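You operate a simulated robot arm through the tools that you are given. There is no shell and no other tool.

The job below is to be done with a simulated robot arm. You get a single attempt, and the scene is never put back.

## Task
Pour hot water into the teapot to 600 ml, hang the strainer in and let it brew.
Fine: at full strength lift the strainer out onto the saucer and put the lid on; kettle and strainer by their cool grips; kettle stood back. Set down upright: kettle, tea strainer.

The check looks at the end state, three seconds after you hand in, the way a careful person would. Anything else that was tipped, shoved, dropped, spilled or broken makes it a failure. A push-on lid holds only when it is set on centred and level and pressed home; a screw cap is set on level and turned clockwise until tight.

## Robot
A 7-joint arm with a two-finger parallel gripper, fixed in place. Base frame: the origin is on the floor under the middle of its stand, x ahead of it, y to its left, z up. Lengths are in mm, angles in degrees, forces in N, time in s.
It reaches about 1058 mm from its shoulder. Its first joint turns from -166.0 to 166.0 degrees. Payload 4.4 kg.
Tool frame: the origin (TCP) lies between the finger pads and is the grasp point; the fingertips stand 23 mm ahead of it; z points along the fingers, y is the line along which they close. The gripper opens to 94 mm. The fingers are 38 mm wide and 10 mm thick; the gripper's body (54 by 96 mm) begins 39 mm behind the TCP.
Orientation is told as [roll, pitch, yaw] about the base's x, y, z axes, in that order, counted from this pose: with the fingers straight down and closing along the base's y, the tool's x points along the base's -x, its y along +y and its z along -z.

## Interface
- The arm moves only by the tool jog_arm. Its arguments are lists of equal length, an entry for each row: "translation": the shift along the base's x, y, z in mm, a list of three; "rotation": the turn, a rotation vector about the base's x, y, z in degrees, a list of three; "fingers": the gripper command, from -1 (fully open) to 1 (shut), values between in proportion. In form: {"translation": [[dx, dy, dz], ...], "rotation": [[wx, wy, wz], ...], "fingers": [fingers, ...]}. A call has 1 to 20 rows; each row is the pose to reach, as a shift and turn from the pose commanded when the call began. Each row takes 0.2 s and may step no farther than 50 mm and 8.6 degrees from the row before; otherwise, or with a gripper value out of range, the whole call is refused. Where a pose cannot be reached the arm comes as near as it can. A force on the tool above 40 N (or 10 N above the force at the start of the call, whichever is more), or a blocked arm, ends the call early, and 0.2 s more pass. Each finger travels about 108 mm/s and halts on what it meets, pressing with about 37 N; the grip force reading is that of the motor and also rises with nothing between the fingers. The clock runs only during rows and for 0.2 s after the last one: add rows that repeat a pose to give the fingers time. The reply holds the time, the measured pose of the TCP, the force on the tool along the base axes, the opening and the grip force, in the units named above and with some noise, with the torque about the TCP (base axes, N m) and any sound that the robot's microphone picked up.
- Cameras (640 x 400 px; columns grow to the right, rows downward): "scene" is fixed at [400.9, 499.6, 1662.7]; the picture's right is [-0.80, -0.60, 0.00], its down [-0.48, 0.64, -0.59] and it looks along [0.36, -0.47, -0.80] (base axes); focal length 334 px, centre (320, 200). "wrist" rides on the gripper at [86, 16, -74] in the tool frame; the picture's right is [-0.18, 0.98, 0.00], its down [-0.58, -0.11, -0.81] and it looks along [-0.79, -0.15, 0.59] (tool axes); focal length 243 px, centre (320, 200). There is no depth. A picture from a camera that has moved, and an enlarged one, comes with that camera's place and axes in the base frame and with its lens.
- camera(camera): a new picture of that camera. It takes no simulated time.
- enlarge(camera, box): a new picture of the part [left, top, right, bottom] of that camera's present view, enlarged. It takes no simulated time.
- finish_job(): hands the job in; it is judged then, once.

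Places have to be worked out from the pictures, the camera data and where the tool is seen. Open the gripper and draw the arm clear of the work before you hand the job in, unless the task says otherwise.

The tools are called after "Request:" by a JSON object that holds its "op" and its "data". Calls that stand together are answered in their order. jog_arm: Moves the arm, as the interface text tells. Its arguments: {"type":"object","properties":{"translation":{"type":"array"},"rotation":{"type":"array"},"fingers":{"type":"array"}},"required":["translation","rotation","fingers"]} The other tools are called the same way: camera (camera) takes a picture; enlarge (camera, box) takes an enlarged picture of a part of a camera's view; finish_job () hands the job in.

At the start:

```text
time: 0.0
ee_pos: [543.4, 86.5, 1296.5]
orientation: [0.1, 0.0, 0.0]
force: [-0.4, 0.6, 0.2]
wrist_torque: [-0.04, 0.04, -0.02]
grip_width: 93.7
grip_force: 0.1
```

scene: 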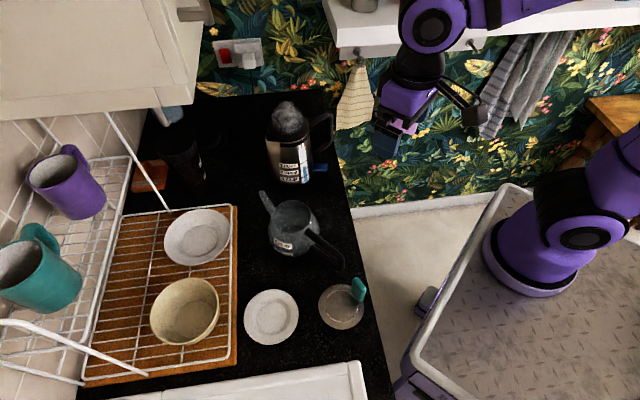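
wrist: 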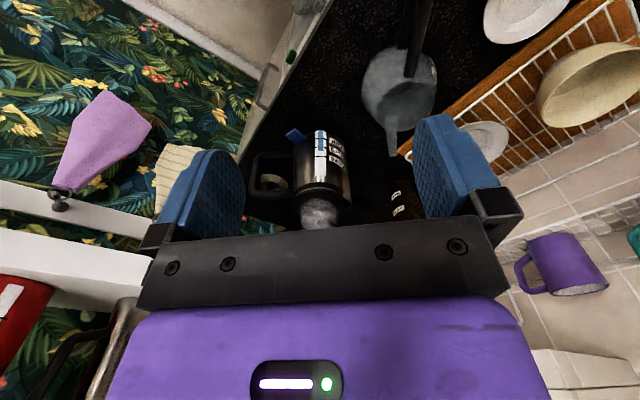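

I'll begin by looking closely at the objects on the counter from both cameras.

Request:
{"op": "enlarge", "data": {"camera": "scene", "box": [240, 80, 380, 200]}}

Request:
{"op": "enlarge", "data": {"camera": "scene", "box": [230, 180, 390, 280]}}

Request:
{"op": "enlarge", "data": {"camera": "scene", "box": [230, 260, 390, 360]}}

Request:
{"op": "enlarge", "data": {"camera": "scene", "box": [120, 80, 260, 200]}}

Request:
{"op": "enlarge", "data": {"camera": "wrist", "box": [220, 0, 540, 240]}}

```text
3.33 times, centred on (310, 140) of scene
camera zoom: at [400.9, 499.6, 1662.7], right [-0.8, -0.6, 0.0], down [-0.48, 0.64, -0.59], along [0.36, -0.47, -0.8], focal length 1114 px, centre (353, 400)
```

zoom: 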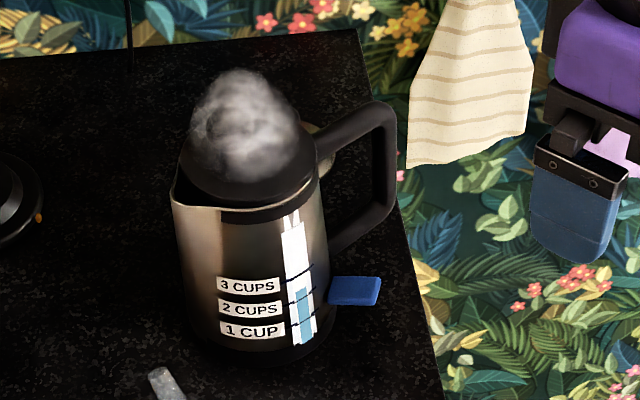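

```text
4.00 times, centred on (310, 230) of scene
camera zoom: at [400.9, 499.6, 1662.7], right [-0.8, -0.6, 0.0], down [-0.48, 0.64, -0.59], along [0.36, -0.47, -0.8], focal length 1337 px, centre (360, 80)
```

zoom: 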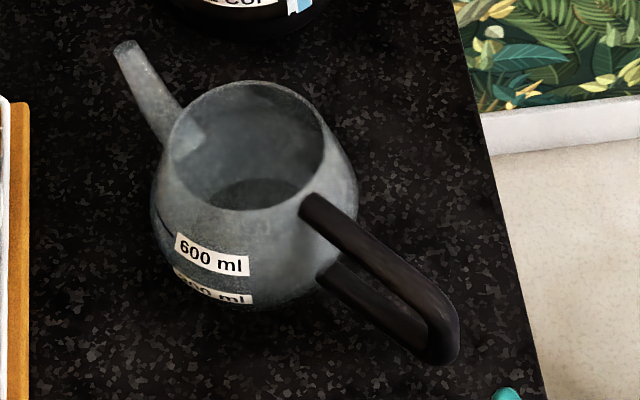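

```text
4.00 times, centred on (310, 310) of scene
camera zoom: at [400.9, 499.6, 1662.7], right [-0.8, -0.6, 0.0], down [-0.48, 0.64, -0.59], along [0.36, -0.47, -0.8], focal length 1337 px, centre (360, -240)
```

zoom: 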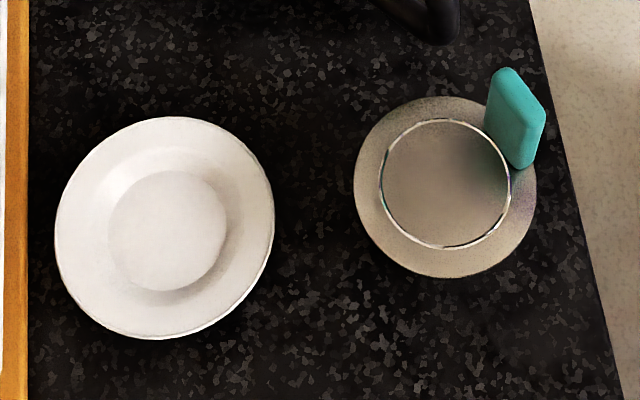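

```text
3.33 times, centred on (190, 140) of scene
camera zoom: at [400.9, 499.6, 1662.7], right [-0.8, -0.6, 0.0], down [-0.48, 0.64, -0.59], along [0.36, -0.47, -0.8], focal length 1114 px, centre (753, 400)
```

zoom: 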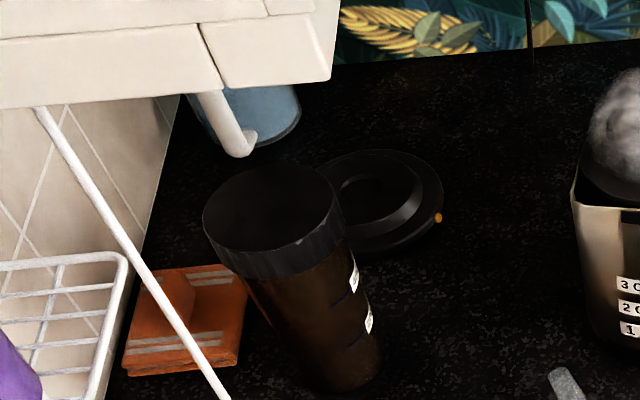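

```text
1.67 times, centred on (380, 120) of wrist
camera zoom: at [455.7, 101.9, 1369.9], right [0.18, 0.98, 0.0], down [0.58, -0.11, 0.81], along [0.79, -0.15, -0.59], focal length 404 px, centre (220, 333)
```

zoom: 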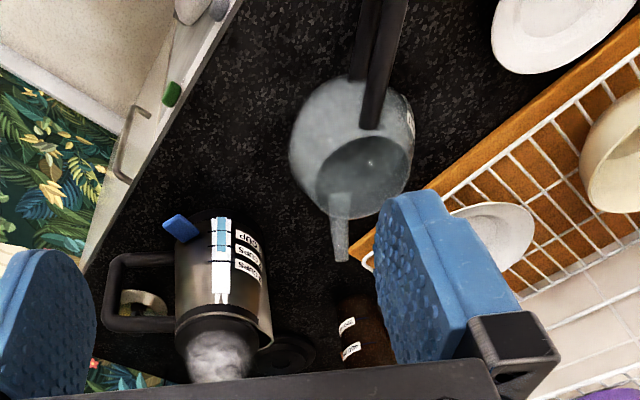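

Next I'll look at the remaining regions, because I haven't found the teapot lid yet.

Request:
{"op": "enlarge", "data": {"camera": "scene", "box": [80, 190, 250, 390]}}

Request:
{"op": "enlarge", "data": {"camera": "scene", "box": [290, 100, 350, 140]}}

Request:
{"op": "enlarge", "data": {"camera": "scene", "box": [380, 250, 460, 400]}}

Request:
{"op": "enlarge", "data": {"camera": "wrist", "box": [240, 120, 360, 240]}}

Request:
{"op": "enlarge", "data": {"camera": "wrist", "box": [440, 0, 640, 140]}}

Request:
{"op": "enlarge", "data": {"camera": "wrist", "box": [260, 0, 380, 90]}}

```text
2.00 times, centred on (165, 290) of scene
camera zoom: at [400.9, 499.6, 1662.7], right [-0.8, -0.6, 0.0], down [-0.48, 0.64, -0.59], along [0.36, -0.47, -0.8], focal length 668 px, centre (630, 20)
```

zoom: 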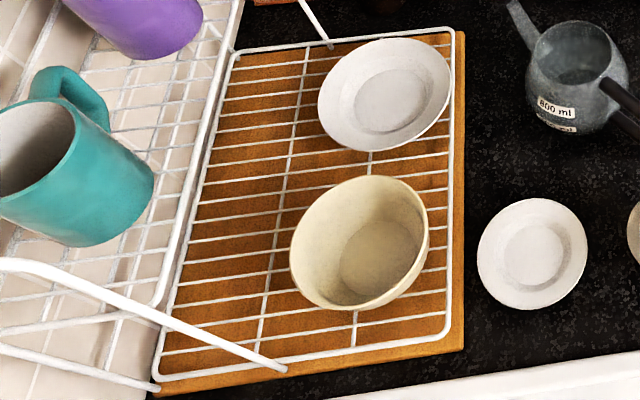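

```text
10.00 times, centred on (320, 120) of scene
camera zoom: at [400.9, 499.6, 1662.7], right [-0.8, -0.6, 0.0], down [-0.48, 0.64, -0.59], along [0.36, -0.47, -0.8], focal length 3342 px, centre (320, 1000)
```

zoom: 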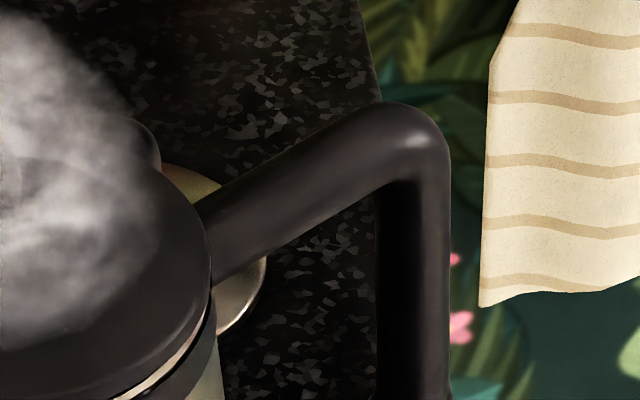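

```text
2.67 times, centred on (420, 325) of scene
camera zoom: at [400.9, 499.6, 1662.7], right [-0.8, -0.6, 0.0], down [-0.48, 0.64, -0.59], along [0.36, -0.47, -0.8], focal length 891 px, centre (53, -133)
```

zoom: 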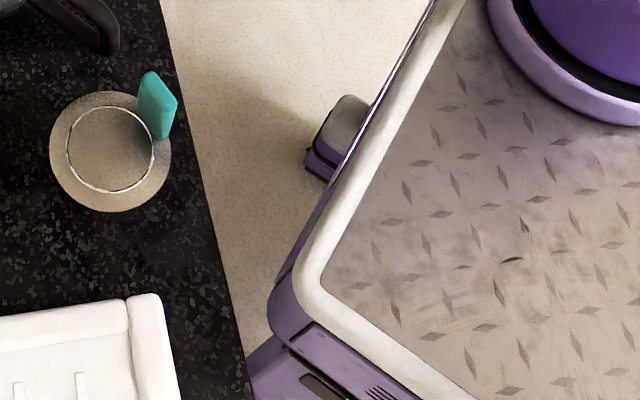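

```text
3.33 times, centred on (300, 180) of wrist
camera zoom: at [455.7, 101.9, 1369.9], right [0.18, 0.98, 0.0], down [0.58, -0.11, 0.81], along [0.79, -0.15, -0.59], focal length 809 px, centre (387, 267)
```

zoom: 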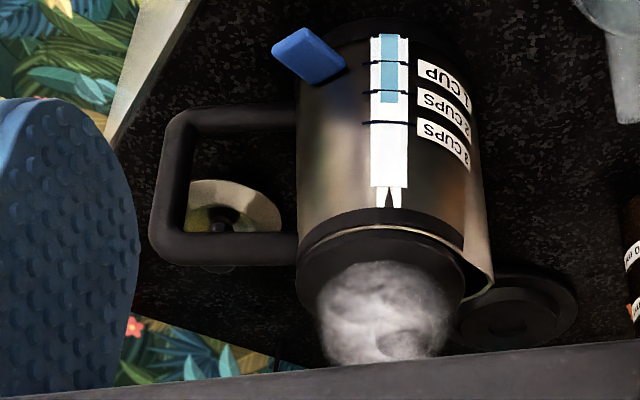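

```text
2.86 times, centred on (540, 70) of wrist
camera zoom: at [455.7, 101.9, 1369.9], right [0.18, 0.98, 0.0], down [0.58, -0.11, 0.81], along [0.79, -0.15, -0.59], focal length 693 px, centre (-309, 571)
```

zoom: 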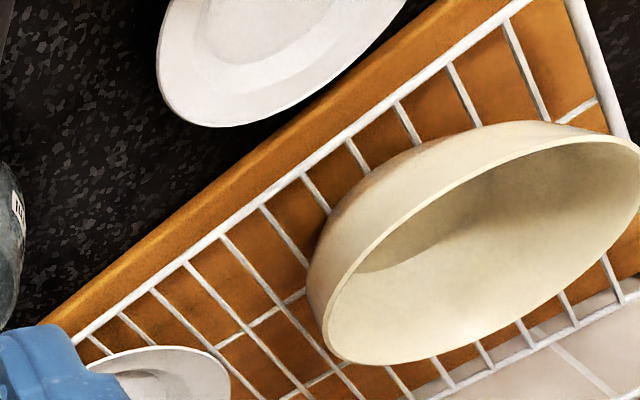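

```text
4.44 times, centred on (320, 45) of wrist
camera zoom: at [455.7, 101.9, 1369.9], right [0.18, 0.98, 0.0], down [0.58, -0.11, 0.81], along [0.79, -0.15, -0.59], focal length 1078 px, centre (320, 889)
```

zoom: 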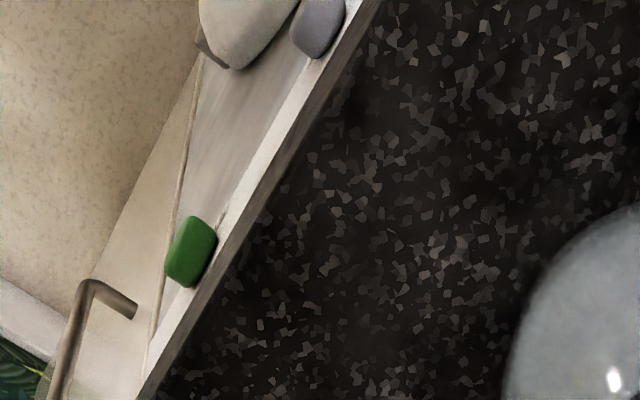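

The disc with a dark knob behind the kettle looks like the teapot lid. I'll back the arm off and yaw it for a wrist view over the whole counter, so I can triangulate positions.

Request:
{"op": "jog_arm", "data": {"translation": [[-25, -15, 0], [-50, -30, 0], [-75, -45, 0], [-100, -60, 0], [-125, -75, 0], [-143, -86, 0], [-143, -86, 0]], "rotation": [[0, 0, 7.5], [0, 0, 15], [0, 0, 22.5], [0, 0, 30], [0, 0, 37.5], [0, 0, 45], [0, 0, 45]], "fingers": [-1, -1, -1, -1, -1, -1, -1]}}

Request:
{"op": "camera", "data": {"camera": "wrist"}}

Request:
{"op": "camera", "data": {"camera": "scene"}}

```text
time: 1.6
ee_pos: [400.0, -1.2, 1295.8]
orientation: [0.0, 0.1, 45.0]
force: [0.3, -0.1, 0.2]
wrist_torque: [0.01, 0.02, -0.01]
grip_width: 93.9
grip_force: 0.0
```

```text
taken
camera wrist: at [326.6, -50.4, 1370.0], right [-0.57, 0.82, 0.0], down [0.49, 0.33, 0.81], along [0.66, 0.46, -0.59], focal length 243 px, centre (320, 200)
```

wrist: 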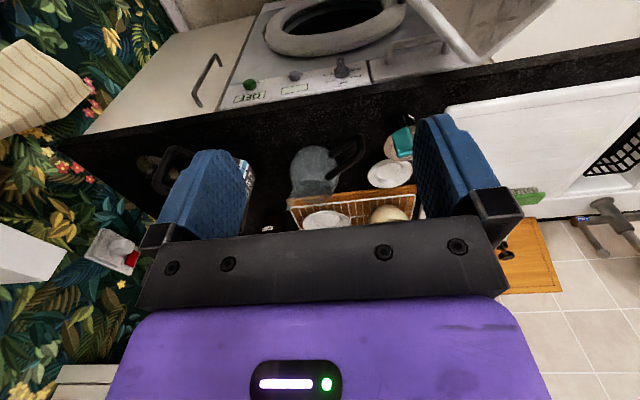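

```text
taken
```

scene: 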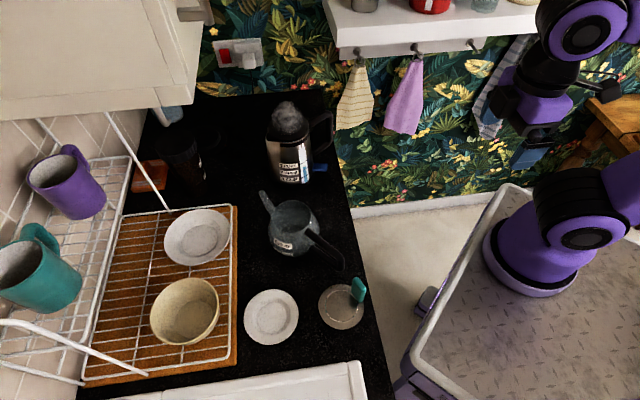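

Triangulation puts the counter top at about z≈915–920 and the kettle axis near (855, 30). I'll move in for a closer look at the kettle, its handle and the lid behind it.

Request:
{"op": "jog_arm", "data": {"translation": [[30, 0, -10], [60, 0, -25], [95, 0, -40], [130, 0, -55], [165, 0, -75], [200, 0, -95], [200, 0, -95]], "rotation": [[0, 0, -7.5], [0, 0, -15], [0, 0, -22.5], [0, 0, -30], [0, 0, -37.5], [0, 0, -45], [0, 0, -45]], "fingers": [-1, -1, -1, -1, -1, -1, -1]}}

Request:
{"op": "camera", "data": {"camera": "wrist"}}

Request:
{"op": "enlarge", "data": {"camera": "wrist", "box": [240, 80, 420, 240]}}

Request:
{"op": "enlarge", "data": {"camera": "wrist", "box": [340, 0, 480, 140]}}

```text
time: 3.2
ee_pos: [600.0, 0.4, 1201.4]
orientation: [0.1, 0.0, -0.1]
force: [-1.0, 0.2, -0.8]
wrist_torque: [0.02, 0.01, 0.02]
grip_width: 94.1
grip_force: 0.0
```

```text
taken
camera wrist: at [512.6, 15.7, 1275.5], right [0.19, 0.98, 0.0], down [0.58, -0.11, 0.81], along [0.79, -0.15, -0.59], focal length 243 px, centre (320, 200)
```

wrist: 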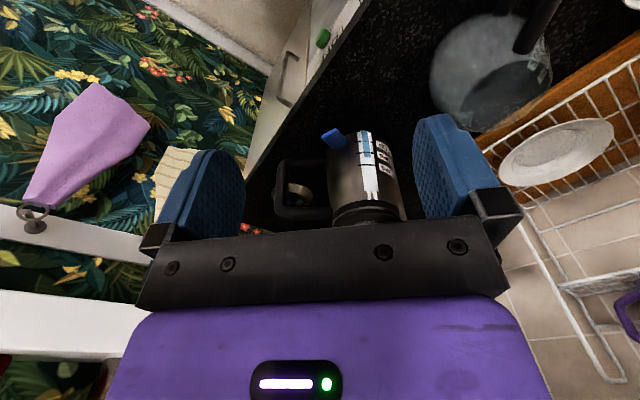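

```text
2.50 times, centred on (330, 160) of wrist
camera zoom: at [512.6, 15.7, 1275.5], right [0.19, 0.98, 0.0], down [0.58, -0.11, 0.81], along [0.79, -0.15, -0.59], focal length 606 px, centre (295, 300)
```

zoom: 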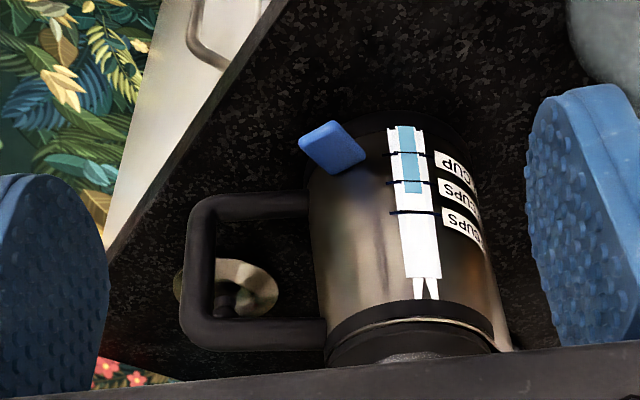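

```text
2.86 times, centred on (410, 70) of wrist
camera zoom: at [512.6, 15.7, 1275.5], right [0.19, 0.98, 0.0], down [0.58, -0.11, 0.81], along [0.79, -0.15, -0.59], focal length 693 px, centre (63, 571)
```

zoom: 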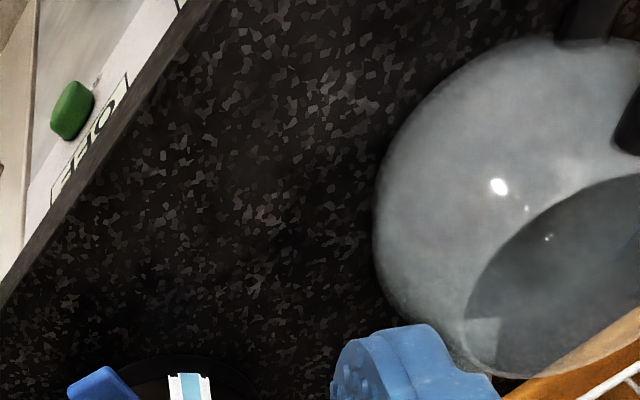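

Handle's top outer corner triangulates to (823, −112, 1064), the kettle axis to (859, 28), and the handle points along about −104°. Now I'll move for a view of the teapot from the robot side.

Request:
{"op": "jog_arm", "data": {"translation": [[-20, 40, 10], [-45, 80, 20], [-70, 120, 30], [-90, 160, 30], [-100, 180, 30], [-100, 180, 30]], "rotation": [[0, 0, 0], [0, 0, 0], [0, 0, 0], [0, 0, 0], [0, 0, 0], [0, 0, 0]], "fingers": [-1, -1, -1, -1, -1, -1]}}

Request:
{"op": "camera", "data": {"camera": "wrist"}}

Request:
{"op": "enlarge", "data": {"camera": "wrist", "box": [240, 60, 420, 220]}}

Request:
{"op": "enlarge", "data": {"camera": "wrist", "box": [300, 0, 480, 130]}}

```text
time: 4.6
ee_pos: [500.4, 179.2, 1231.0]
orientation: [0.0, 0.0, 0.0]
force: [1.0, -0.1, 0.3]
wrist_torque: [-0.02, 0.03, 0.01]
grip_width: 94.1
grip_force: 0.0
```

```text
taken
camera wrist: at [412.5, 196.3, 1304.3], right [0.18, 0.98, 0.0], down [0.58, -0.11, 0.81], along [0.79, -0.15, -0.59], focal length 243 px, centre (320, 200)
```

wrist: 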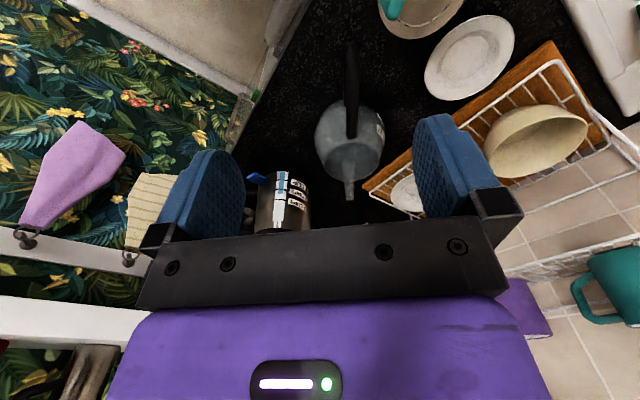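

```text
2.50 times, centred on (330, 140) of wrist
camera zoom: at [412.5, 196.3, 1304.3], right [0.18, 0.98, 0.0], down [0.58, -0.11, 0.81], along [0.79, -0.15, -0.59], focal length 606 px, centre (295, 350)
```

zoom: 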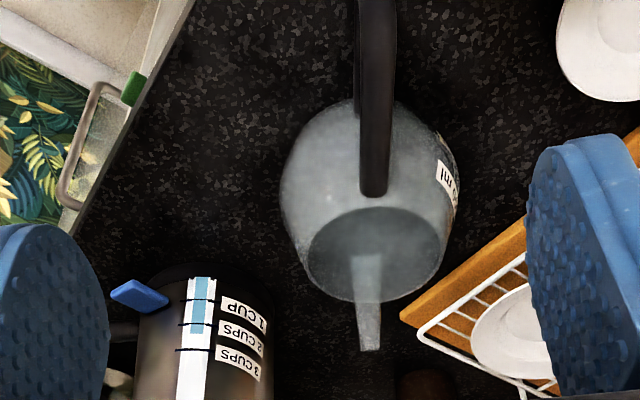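

```text
3.08 times, centred on (390, 65) of wrist
camera zoom: at [412.5, 196.3, 1304.3], right [0.18, 0.98, 0.0], down [0.58, -0.11, 0.81], along [0.79, -0.15, -0.59], focal length 746 px, centre (105, 615)
```

zoom: 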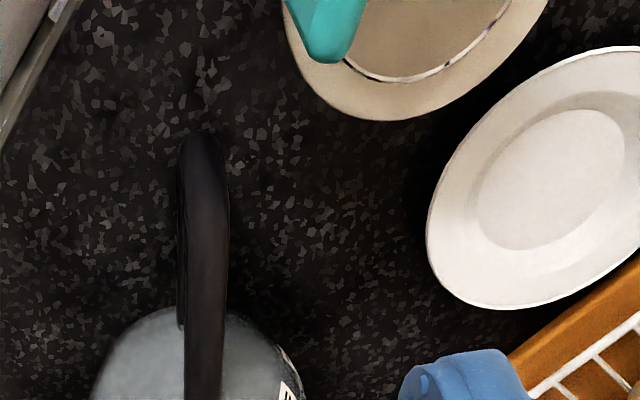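

Teapot rim centre works out at (710, 197, ~1015) with a diameter of about 92 mm; its handle points to −x and its spout to +x. Next I'll view the strainer and saucer.

Request:
{"op": "jog_arm", "data": {"translation": [[-35, 15, -5], [-70, 35, -10], [-105, 50, -20], [-140, 70, -25], [-170, 80, -30], [-170, 80, -30]], "rotation": [[0, 0, 0], [0, 0, 0], [0, 0, 0], [0, 0, 0], [0, 0, 0], [0, 0, 0]], "fingers": [-1, -1, -1, -1, -1, -1]}}

Request:
{"op": "camera", "data": {"camera": "wrist"}}

Request:
{"op": "enlarge", "data": {"camera": "wrist", "box": [250, 60, 410, 200]}}

Request:
{"op": "enlarge", "data": {"camera": "scene", "box": [310, 270, 380, 335]}}

```text
time: 6.0
ee_pos: [330.9, 260.9, 1201.2]
orientation: [0.0, 0.1, 0.0]
force: [0.4, 1.2, -0.3]
wrist_torque: [0.0, -0.03, 0.02]
grip_width: 94.2
grip_force: 0.1
```

```text
taken
camera wrist: at [242.4, 275.8, 1274.7], right [0.18, 0.98, 0.0], down [0.58, -0.11, 0.81], along [0.79, -0.15, -0.59], focal length 243 px, centre (320, 200)
```

wrist: 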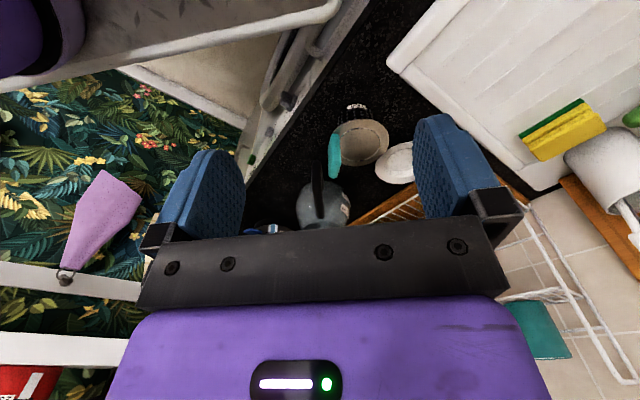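

```text
2.86 times, centred on (330, 130) of wrist
camera zoom: at [242.4, 275.8, 1274.7], right [0.18, 0.98, 0.0], down [0.58, -0.11, 0.81], along [0.79, -0.15, -0.59], focal length 693 px, centre (291, 400)
```

zoom: 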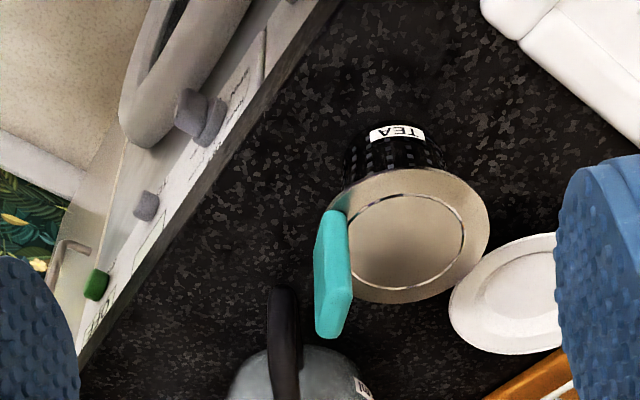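

```text
6.15 times, centred on (345, 302) of scene
camera zoom: at [400.9, 499.6, 1662.7], right [-0.8, -0.6, 0.0], down [-0.48, 0.64, -0.59], along [0.36, -0.47, -0.8], focal length 2056 px, centre (166, -431)
```

zoom: 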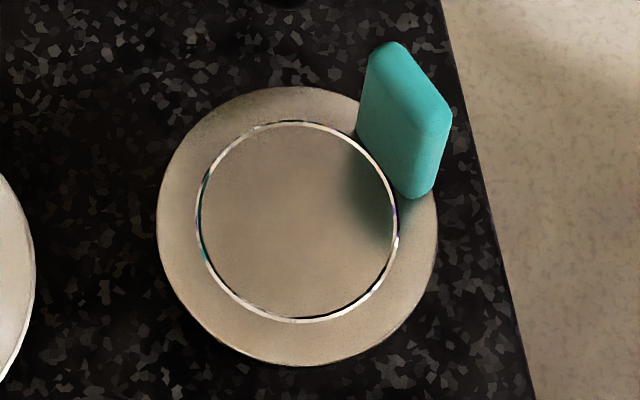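

The strainer's flange centre is near (502, 294, ~988), with its teal tab on the −104° side. I'll now test the horizontal kettle-gripping orientation in free space, yawing −104° first and tilting afterwards.

Request:
{"op": "jog_arm", "data": {"translation": [[25, -32, 5], [50, -64, 10], [75, -96, 15], [100, -128, 20], [125, -160, 25], [150, -192, 30], [175, -224, 35], [200, -256, 40], [225, -288, 45], [250, -320, 50], [275, -352, 50], [300, -384, 50], [320, -410, 50], [320, -410, 50]], "rotation": [[0, 0, -8], [0, 0, -16], [0, 0, -24], [0, 0, -32], [0, 0, -40], [0, 0, -48], [0, 0, -56], [0, 0, -64], [0, 0, -72], [0, 0, -80], [0, 0, -88], [0, 0, -96], [0, 0, -104.4], [0, 0, -104.4]], "fingers": [-1, -1, -1, -1, -1, -1, -1, -1, -1, -1, -1, -1, -1, -1]}}

Request:
{"op": "camera", "data": {"camera": "wrist"}}

Request:
{"op": "camera", "data": {"camera": "scene"}}

```text
time: 9.0
ee_pos: [652.3, -150.2, 1250.6]
orientation: [0.0, 0.0, -104.6]
force: [-0.4, 0.1, 0.2]
wrist_torque: [-0.02, -0.03, 0.01]
grip_width: 94.0
grip_force: 0.1
```

```text
taken
camera wrist: at [687.7, -71.4, 1324.1], right [0.91, -0.42, 0.0], down [-0.25, -0.54, 0.81], along [-0.34, -0.73, -0.59], focal length 243 px, centre (320, 200)
```

wrist: 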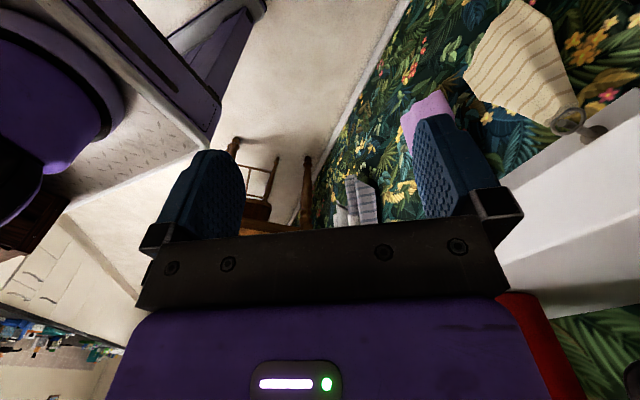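

```text
taken
```

scene: 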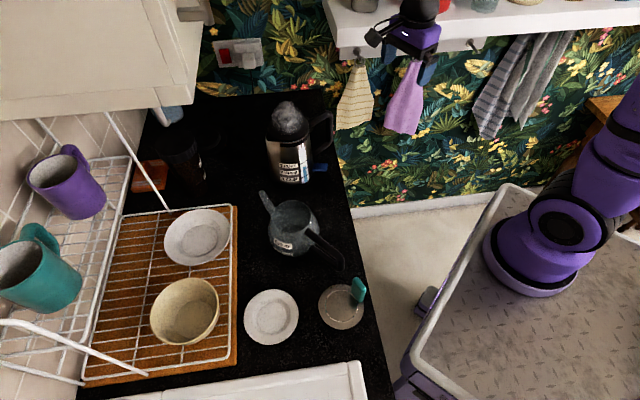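

Yaw works. Now I'll tilt the hand 90° so the fingers point along the kettle's spout direction, at a safe spot short of the kettle.

Request:
{"op": "jog_arm", "data": {"translation": [[5, 0, -5], [10, 0, -10], [15, 0, -15], [20, 0, -20], [25, 0, -25], [30, 0, -30], [35, 0, -35], [40, 0, -40], [45, 0, -45], [50, 0, -50], [55, 0, -55], [55, 0, -55]], "rotation": [[7.93, -2.03, 0], [15.86, -4.06, 0], [23.79, -6.09, 0], [31.72, -8.12, 0], [39.65, -10.15, 0], [47.58, -12.18, 0], [55.5, -14.2, 0], [63.4, -16.2, 0], [71.3, -18.2, 0], [79.3, -20.3, 0], [87.2, -22.3, 0], [87.2, -22.3, 0]], "fingers": [-1, -1, -1, -1, -1, -1, -1, -1, -1, -1, -1, -1]}}

Request:
{"op": "camera", "data": {"camera": "wrist"}}

Request:
{"op": "camera", "data": {"camera": "scene"}}

```text
time: 11.6
ee_pos: [703.8, -146.7, 1196.6]
orientation: [-144.0, 89.9, 111.7]
force: [0.7, -0.1, 1.3]
wrist_torque: [-0.04, 0.01, -0.01]
grip_width: 94.0
grip_force: 0.1
```

```text
taken
camera wrist: at [699.8, -224.9, 1282.2], right [0.95, -0.24, -0.19], down [-0.31, -0.75, -0.58], along [0.0, 0.61, -0.79], focal length 243 px, centre (320, 200)
```

wrist: 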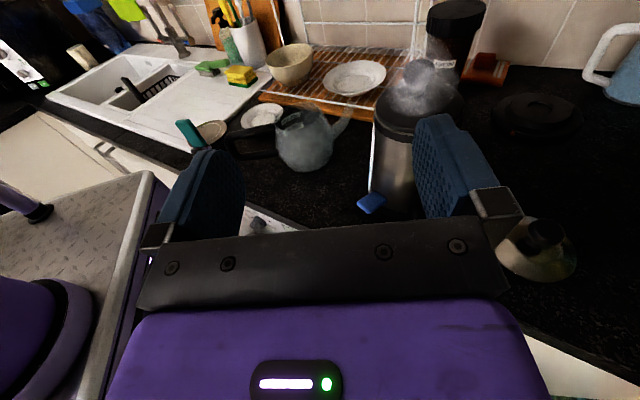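

```text
taken
```

scene: 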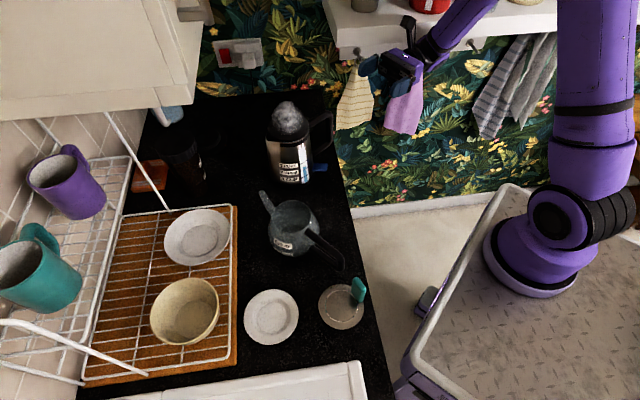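

This orientation is reachable and gives an upright view. I'll zoom in on the kettle, lid and teapot from here.

Request:
{"op": "enlarge", "data": {"camera": "wrist", "box": [480, 180, 620, 290]}}

Request:
{"op": "enlarge", "data": {"camera": "wrist", "box": [170, 60, 350, 180]}}

Request:
{"op": "enlarge", "data": {"camera": "wrist", "box": [340, 40, 480, 220]}}

```text
3.64 times, centred on (550, 235) of wrist
camera zoom: at [699.8, -224.9, 1282.2], right [0.95, -0.24, -0.19], down [-0.31, -0.75, -0.58], along [0.0, 0.61, -0.79], focal length 882 px, centre (-516, 73)
```

zoom: 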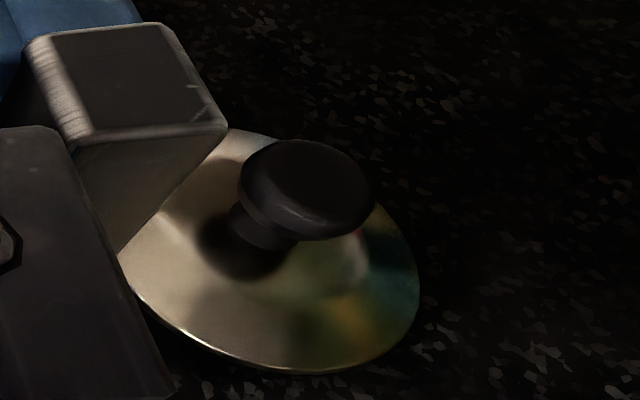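

```text
3.33 times, centred on (260, 120) of wrist
camera zoom: at [699.8, -224.9, 1282.2], right [0.95, -0.24, -0.19], down [-0.31, -0.75, -0.58], along [0.0, 0.61, -0.79], focal length 809 px, centre (520, 467)
```

zoom: 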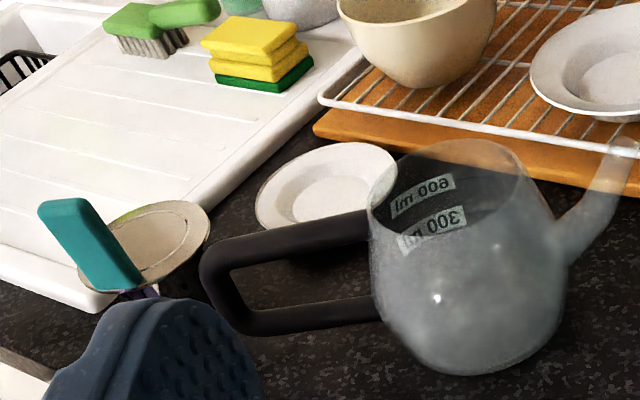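

```text
2.22 times, centred on (410, 130) of wrist
camera zoom: at [699.8, -224.9, 1282.2], right [0.95, -0.24, -0.19], down [-0.31, -0.75, -0.58], along [0.0, 0.61, -0.79], focal length 539 px, centre (120, 356)
```

zoom: 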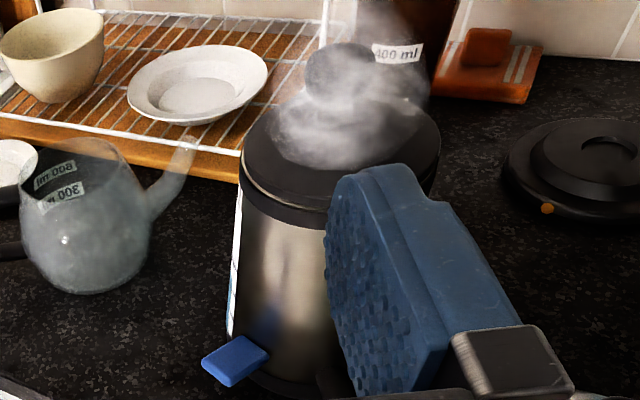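

The teapot is clear glass with 600/300 ml marks, and the lid has a mushroom knob. Now I'll move to a pregrasp about 130 mm outside the handle, at the top-bar height.

Request:
{"op": "jog_arm", "data": {"translation": [[20, -15, -25], [40, -30, -55], [60, -45, -85], [80, -54, -115], [97, -54, -144], [97, -54, -144]], "rotation": [[0, 0, 0], [0, 0, 0], [0, 0, 0], [0, 0, 0], [0, 0, 0], [0, 0, 0]], "fingers": [-1, -1, -1, -1, -1, -1]}}

Request:
{"op": "camera", "data": {"camera": "wrist"}}

Request:
{"op": "enlarge", "data": {"camera": "scene", "box": [240, 60, 420, 200]}}

Request:
{"op": "camera", "data": {"camera": "scene"}}

```text
time: 12.9
ee_pos: [780.9, -228.7, 1032.6]
orientation: [-117.2, 82.7, 139.0]
force: [0.3, 0.3, 1.1]
wrist_torque: [-0.04, 0.04, 0.09]
grip_width: 94.0
grip_force: 0.1
stopped in row 6: the arm was blocked; the commanded pose is now the measured one
```

```text
taken
camera wrist: at [785.9, -312.5, 1112.4], right [0.93, -0.21, -0.29], down [-0.36, -0.71, -0.61], along [-0.08, 0.67, -0.74], focal length 243 px, centre (320, 200)
```

wrist: 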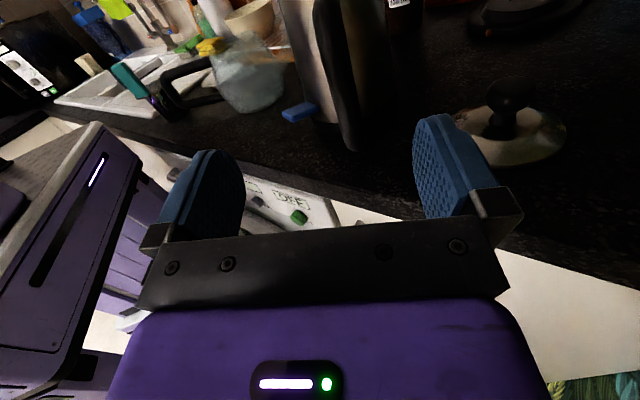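

```text
2.86 times, centred on (330, 130) of scene
camera zoom: at [400.9, 499.6, 1662.7], right [-0.8, -0.6, 0.0], down [-0.48, 0.64, -0.59], along [0.36, -0.47, -0.8], focal length 955 px, centre (291, 400)
```

zoom: 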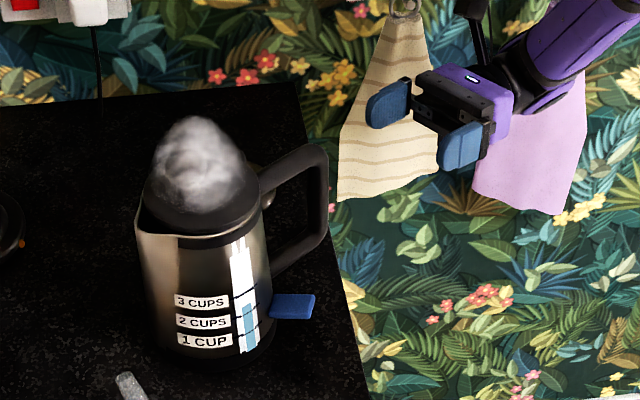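

```text
taken
```

scene: 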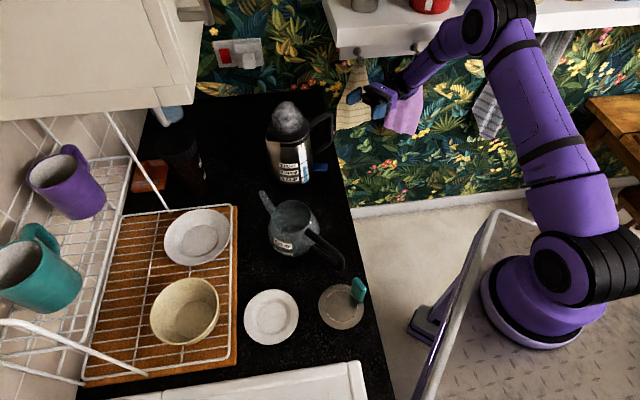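

The arm reports being blocked in the last row, and the stand looks different in the scene picture. I'll inspect that before moving on.

Request:
{"op": "enlarge", "data": {"camera": "scene", "box": [380, 160, 640, 400]}}

Request:
{"op": "enlarge", "data": {"camera": "scene", "box": [330, 0, 640, 200]}}

Request:
{"op": "enlarge", "data": {"camera": "wrist", "box": [0, 60, 340, 330]}}

```text
1.67 times, centred on (510, 280) of scene
camera zoom: at [400.9, 499.6, 1662.7], right [-0.8, -0.6, 0.0], down [-0.48, 0.64, -0.59], along [0.36, -0.47, -0.8], focal length 557 px, centre (3, 67)
```

zoom: 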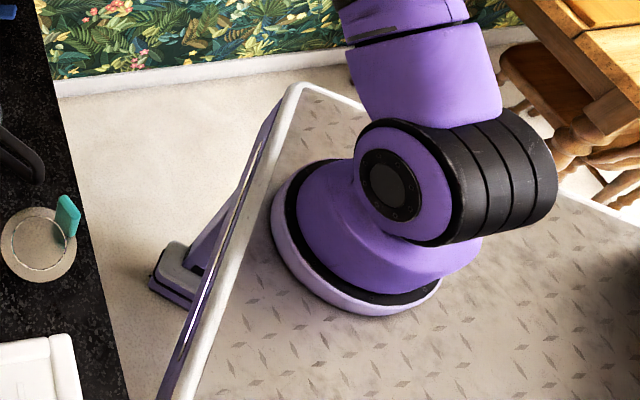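

```text
2.00 times, centred on (485, 100) of scene
camera zoom: at [400.9, 499.6, 1662.7], right [-0.8, -0.6, 0.0], down [-0.48, 0.64, -0.59], along [0.36, -0.47, -0.8], focal length 668 px, centre (-10, 400)
```

zoom: 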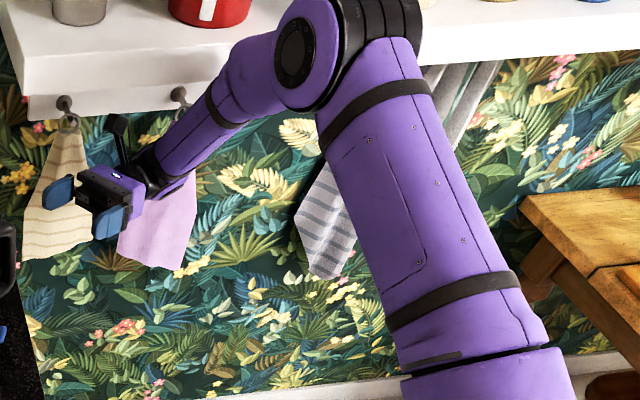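

```text
1.48 times, centred on (170, 195) of wrist
camera zoom: at [785.9, -312.5, 1112.4], right [0.93, -0.21, -0.29], down [-0.36, -0.71, -0.61], along [-0.08, 0.67, -0.74], focal length 359 px, centre (542, 207)
```

zoom: 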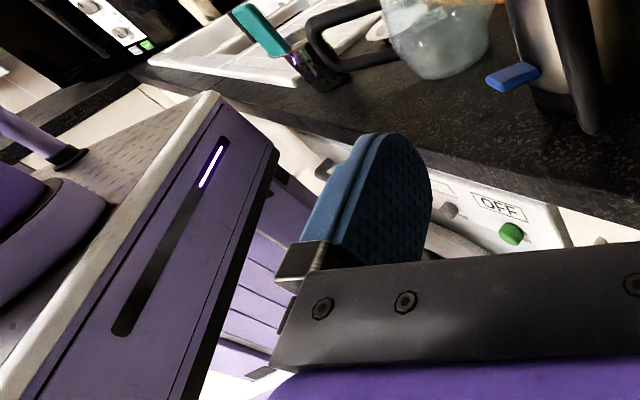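

The elbow seems to have met the wall or shelf and pushed on something. I'll back off in small steps toward the robot and up, then check what happens.

Request:
{"op": "jog_arm", "data": {"translation": [[-15, 15, 30], [-30, 30, 60], [-45, 45, 90], [-60, 60, 120], [-60, 60, 120]], "rotation": [[0, 0, 0], [0, 0, 0], [0, 0, 0], [0, 0, 0], [0, 0, 0]], "fingers": [-1, -1, -1, -1, -1]}}

Request:
{"op": "camera", "data": {"camera": "scene"}}

Request:
{"op": "camera", "data": {"camera": "wrist"}}

```text
time: 13.3
ee_pos: [784.1, -331.7, 1004.8]
orientation: [-118.7, 76.8, 134.9]
force: [0.0, 1.0, 0.0]
wrist_torque: [0.0, -0.01, -0.01]
grip_width: 93.9
grip_force: 0.0
stopped in row 1: the arm was blocked; the commanded pose is now the measured one
```

```text
taken
```

scene: 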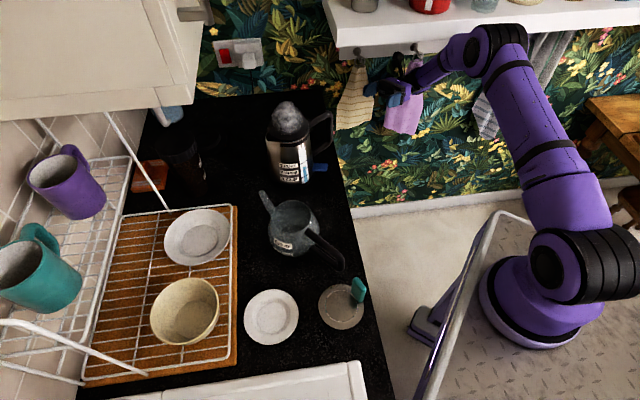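

```text
taken
camera wrist: at [790.8, -423.0, 1076.1], right [0.9, -0.23, -0.37], down [-0.43, -0.64, -0.63], along [-0.09, 0.73, -0.68], focal length 243 px, centre (320, 200)
```

wrist: 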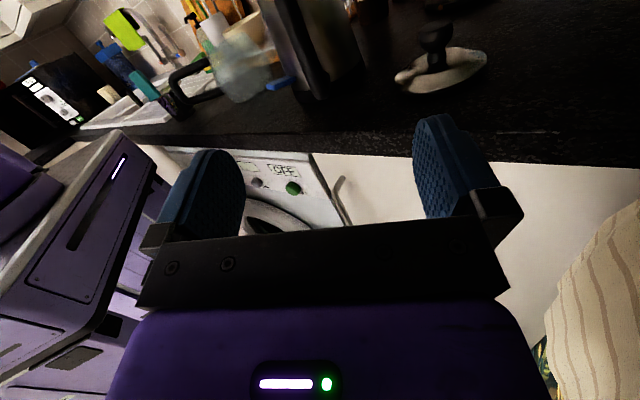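

The hand drifted opposite to my command, so I need to understand this. I'll hold position with a zero-motion row and read the pose.

Request:
{"op": "jog_arm", "data": {"translation": [[0, 0, 0]], "rotation": [[0, 0, 0]], "fingers": [-1]}}

Request:
{"op": "enlarge", "data": {"camera": "scene", "box": [330, 0, 640, 200]}}

Request:
{"op": "enlarge", "data": {"camera": "scene", "box": [380, 160, 640, 400]}}

```text
time: 13.6
ee_pos: [794.2, -392.9, 988.5]
orientation: [-124.6, 68.3, 132.4]
force: [6.3, 5.1, 4.3]
wrist_torque: [-0.22, 0.03, 0.4]
grip_width: 94.0
grip_force: 0.1
stopped in row 1: the arm was blocked; the commanded pose is now the measured one
```

```text
2.00 times, centred on (485, 100) of scene
camera zoom: at [400.9, 499.6, 1662.7], right [-0.8, -0.6, 0.0], down [-0.48, 0.64, -0.59], along [0.36, -0.47, -0.8], focal length 668 px, centre (-10, 400)
```

zoom: 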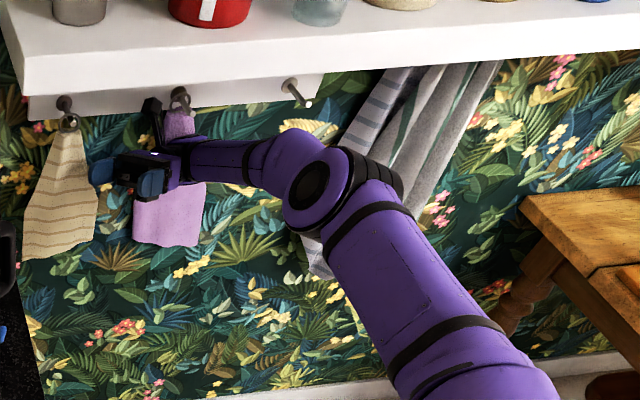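

```text
1.67 times, centred on (510, 280) of scene
camera zoom: at [400.9, 499.6, 1662.7], right [-0.8, -0.6, 0.0], down [-0.48, 0.64, -0.59], along [0.36, -0.47, -0.8], focal length 557 px, centre (3, 67)
```

zoom: 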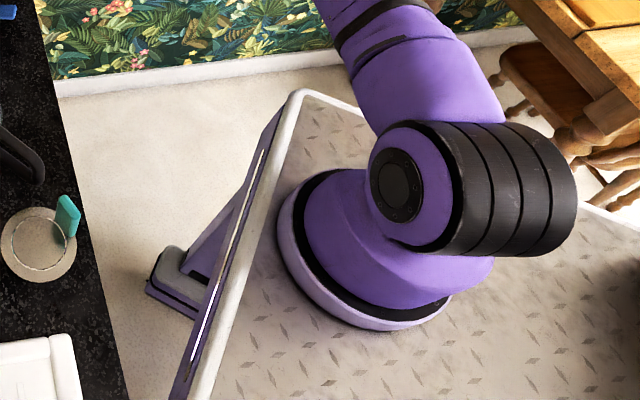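

The stand seems to have shifted while the elbow pressed on the wall side. I'll command a quick retreat directly away from the wall, toward −x/+y.

Request:
{"op": "jog_arm", "data": {"translation": [[-33, 35, 10], [-66, 70, 20], [-99, 105, 30], [-132, 140, 40], [-165, 175, 50], [-198, 210, 60], [-231, 245, 70], [-264, 280, 80]], "rotation": [[0, 0, 0], [0, 0, 0], [0, 0, 0], [0, 0, 0], [0, 0, 0], [0, 0, 0], [0, 0, 0], [0, 0, 0]], "fingers": [-1, -1, -1, -1, -1, -1, -1, -1]}}

Request:
{"op": "camera", "data": {"camera": "scene"}}

Request:
{"op": "camera", "data": {"camera": "wrist"}}

```text
time: 13.9
ee_pos: [669.7, -535.5, 829.7]
orientation: [-105.4, 50.8, 135.4]
force: [-1.2, 23.8, -33.4]
wrist_torque: [2.28, -1.22, -0.84]
grip_width: 94.0
grip_force: 0.1
stopped in row 1: the force on the tool passed its limit at 216 N (the readings are from after the stop); the commanded pose is now the measured one
```

```text
taken
```

scene: 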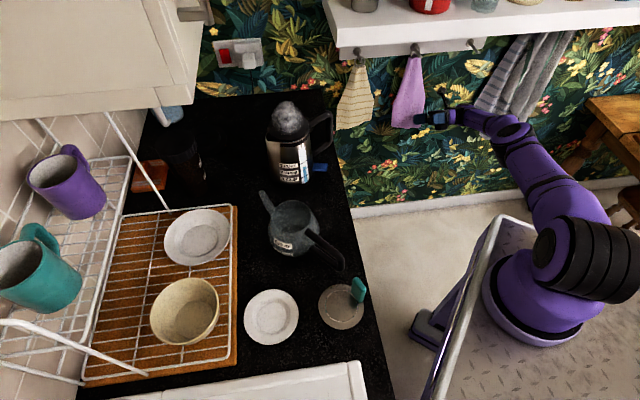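

```text
taken
camera wrist: at [680.1, -643.2, 873.3], right [0.62, -0.25, -0.74], down [-0.77, -0.38, -0.52], along [-0.15, 0.89, -0.42], focal length 243 px, centre (320, 200)
```

wrist: 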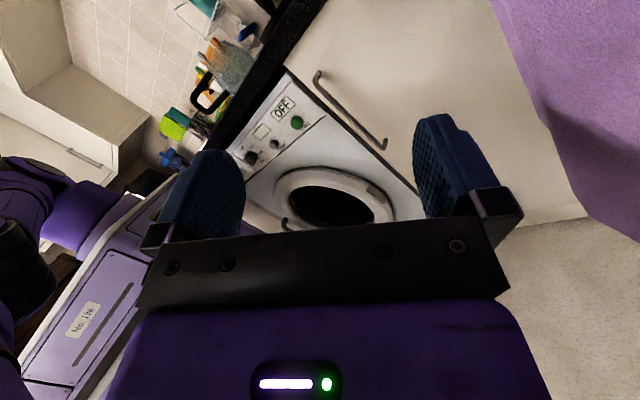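

The tool hit something hard, so I'll look closely at the robot and stand before the next command.

Request:
{"op": "enlarge", "data": {"camera": "scene", "box": [380, 60, 640, 260]}}

Request:
{"op": "enlarge", "data": {"camera": "scene", "box": [380, 180, 640, 400]}}

Request:
{"op": "enlarge", "data": {"camera": "wrist", "box": [0, 120, 240, 400]}}

Request:
{"op": "enlarge", "data": {"camera": "scene", "box": [320, 0, 560, 60]}}

```text
2.00 times, centred on (510, 160) of scene
camera zoom: at [400.9, 499.6, 1662.7], right [-0.8, -0.6, 0.0], down [-0.48, 0.64, -0.59], along [0.36, -0.47, -0.8], focal length 668 px, centre (-60, 280)
```

zoom: 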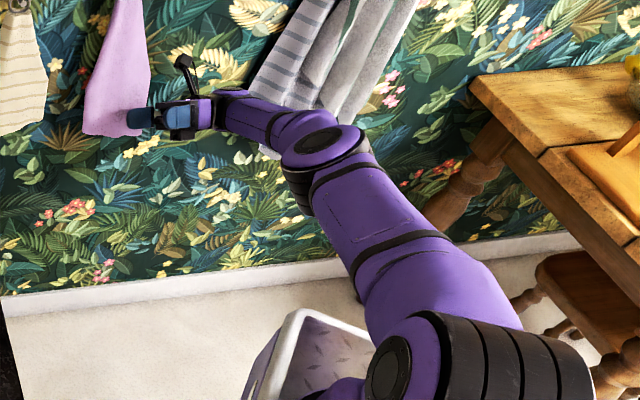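

```text
1.82 times, centred on (510, 290) of scene
camera zoom: at [400.9, 499.6, 1662.7], right [-0.8, -0.6, 0.0], down [-0.48, 0.64, -0.59], along [0.36, -0.47, -0.8], focal length 608 px, centre (-26, 36)
```

zoom: 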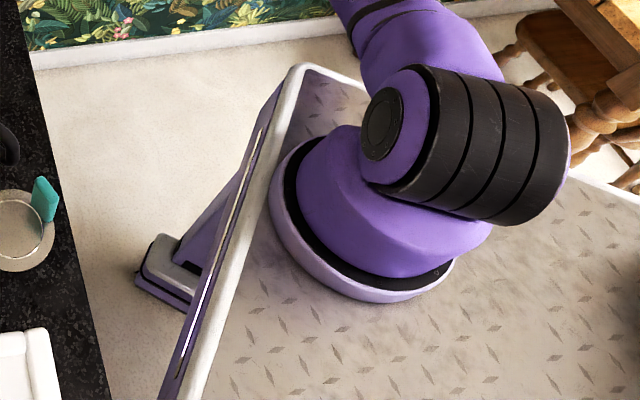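

```text
1.43 times, centred on (120, 260) of wrist
camera zoom: at [680.1, -643.2, 873.3], right [0.62, -0.25, -0.74], down [-0.77, -0.38, -0.52], along [-0.15, 0.89, -0.42], focal length 347 px, centre (606, 114)
```

zoom: 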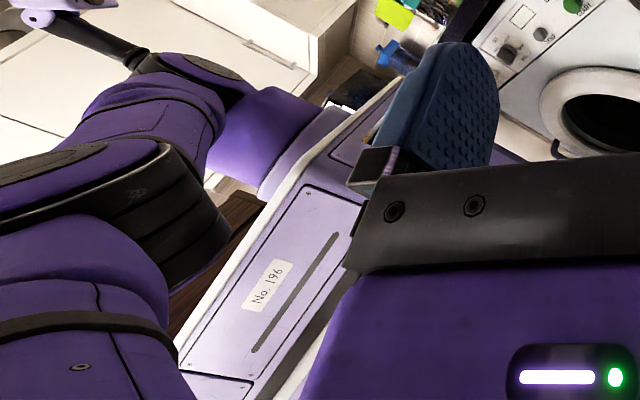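

```text
2.67 times, centred on (440, 30) of scene
camera zoom: at [400.9, 499.6, 1662.7], right [-0.8, -0.6, 0.0], down [-0.48, 0.64, -0.59], along [0.36, -0.47, -0.8], focal length 891 px, centre (0, 653)
```

zoom: 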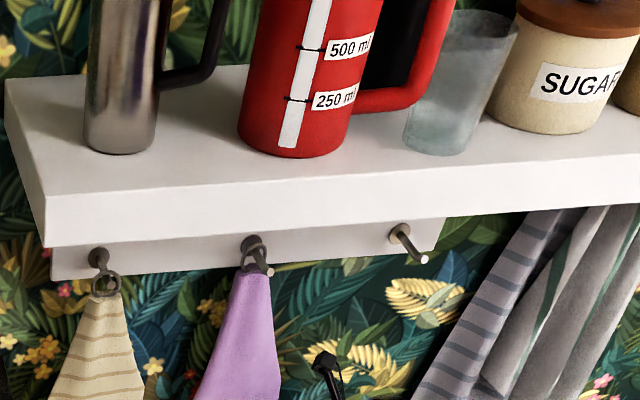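

The arm seems to have leaned forward from the shoulder, and the stand slid about 0.1 m. I'll check with another short hold whether it is stable now.

Request:
{"op": "jog_arm", "data": {"translation": [[0, 0, 0]], "rotation": [[0, 0, 0]], "fingers": [-1]}}

Request:
{"op": "camera", "data": {"camera": "scene"}}

```text
time: 14.2
ee_pos: [570.5, -616.5, 737.9]
orientation: [-85.2, 33.0, 152.0]
force: [-38.2, 7.6, -50.2]
wrist_torque: [2.67, -0.79, -2.09]
grip_width: 94.0
grip_force: 0.0
stopped in row 1: the force on the tool passed its limit at 442 N (the readings are from after the stop); the commanded pose is now the measured one
```

```text
taken
```

scene: 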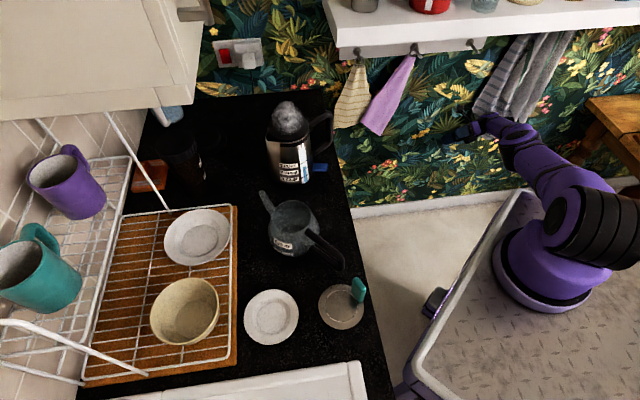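

The stand is back near its original place. I'll hold again to let things settle and see whether the arm stops.

Request:
{"op": "jog_arm", "data": {"translation": [[0, 0, 0]], "rotation": [[0, 0, 0]], "fingers": [-1]}}

Request:
{"op": "camera", "data": {"camera": "scene"}}

Request:
{"op": "camera", "data": {"camera": "wrist"}}

```text
time: 14.6
ee_pos: [606.1, -620.4, 773.5]
orientation: [-101.0, 48.1, 131.7]
force: [-8.6, 4.7, 32.9]
wrist_torque: [-1.17, 1.36, -0.25]
grip_width: 93.7
grip_force: 0.1
stopped in row 1: the arm was blocked; the commanded pose is now the measured one
```

```text
taken
```

scene: 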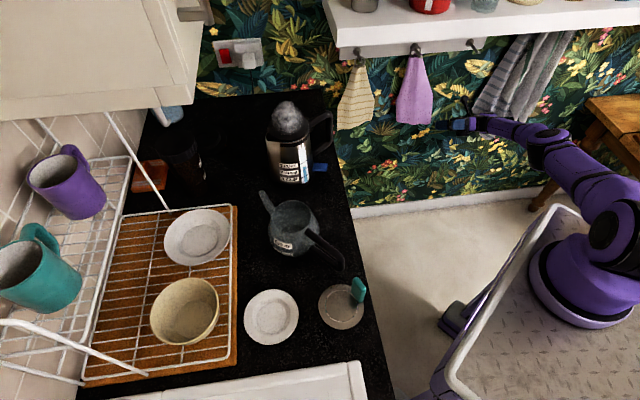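

```text
taken
camera wrist: at [606.0, -728.0, 818.4], right [0.54, -0.32, -0.78], down [-0.84, -0.28, -0.46], along [-0.07, 0.91, -0.42], focal length 243 px, centre (320, 200)
```

wrist: 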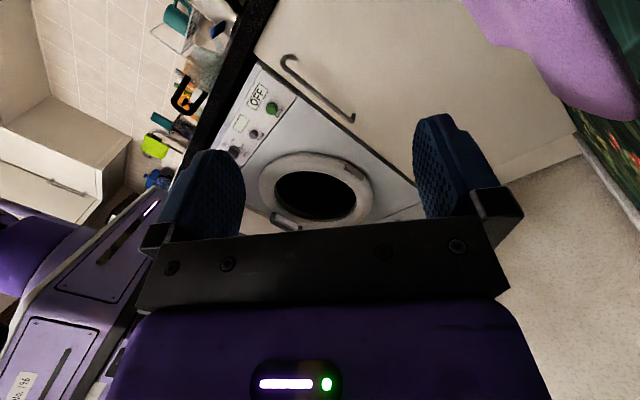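

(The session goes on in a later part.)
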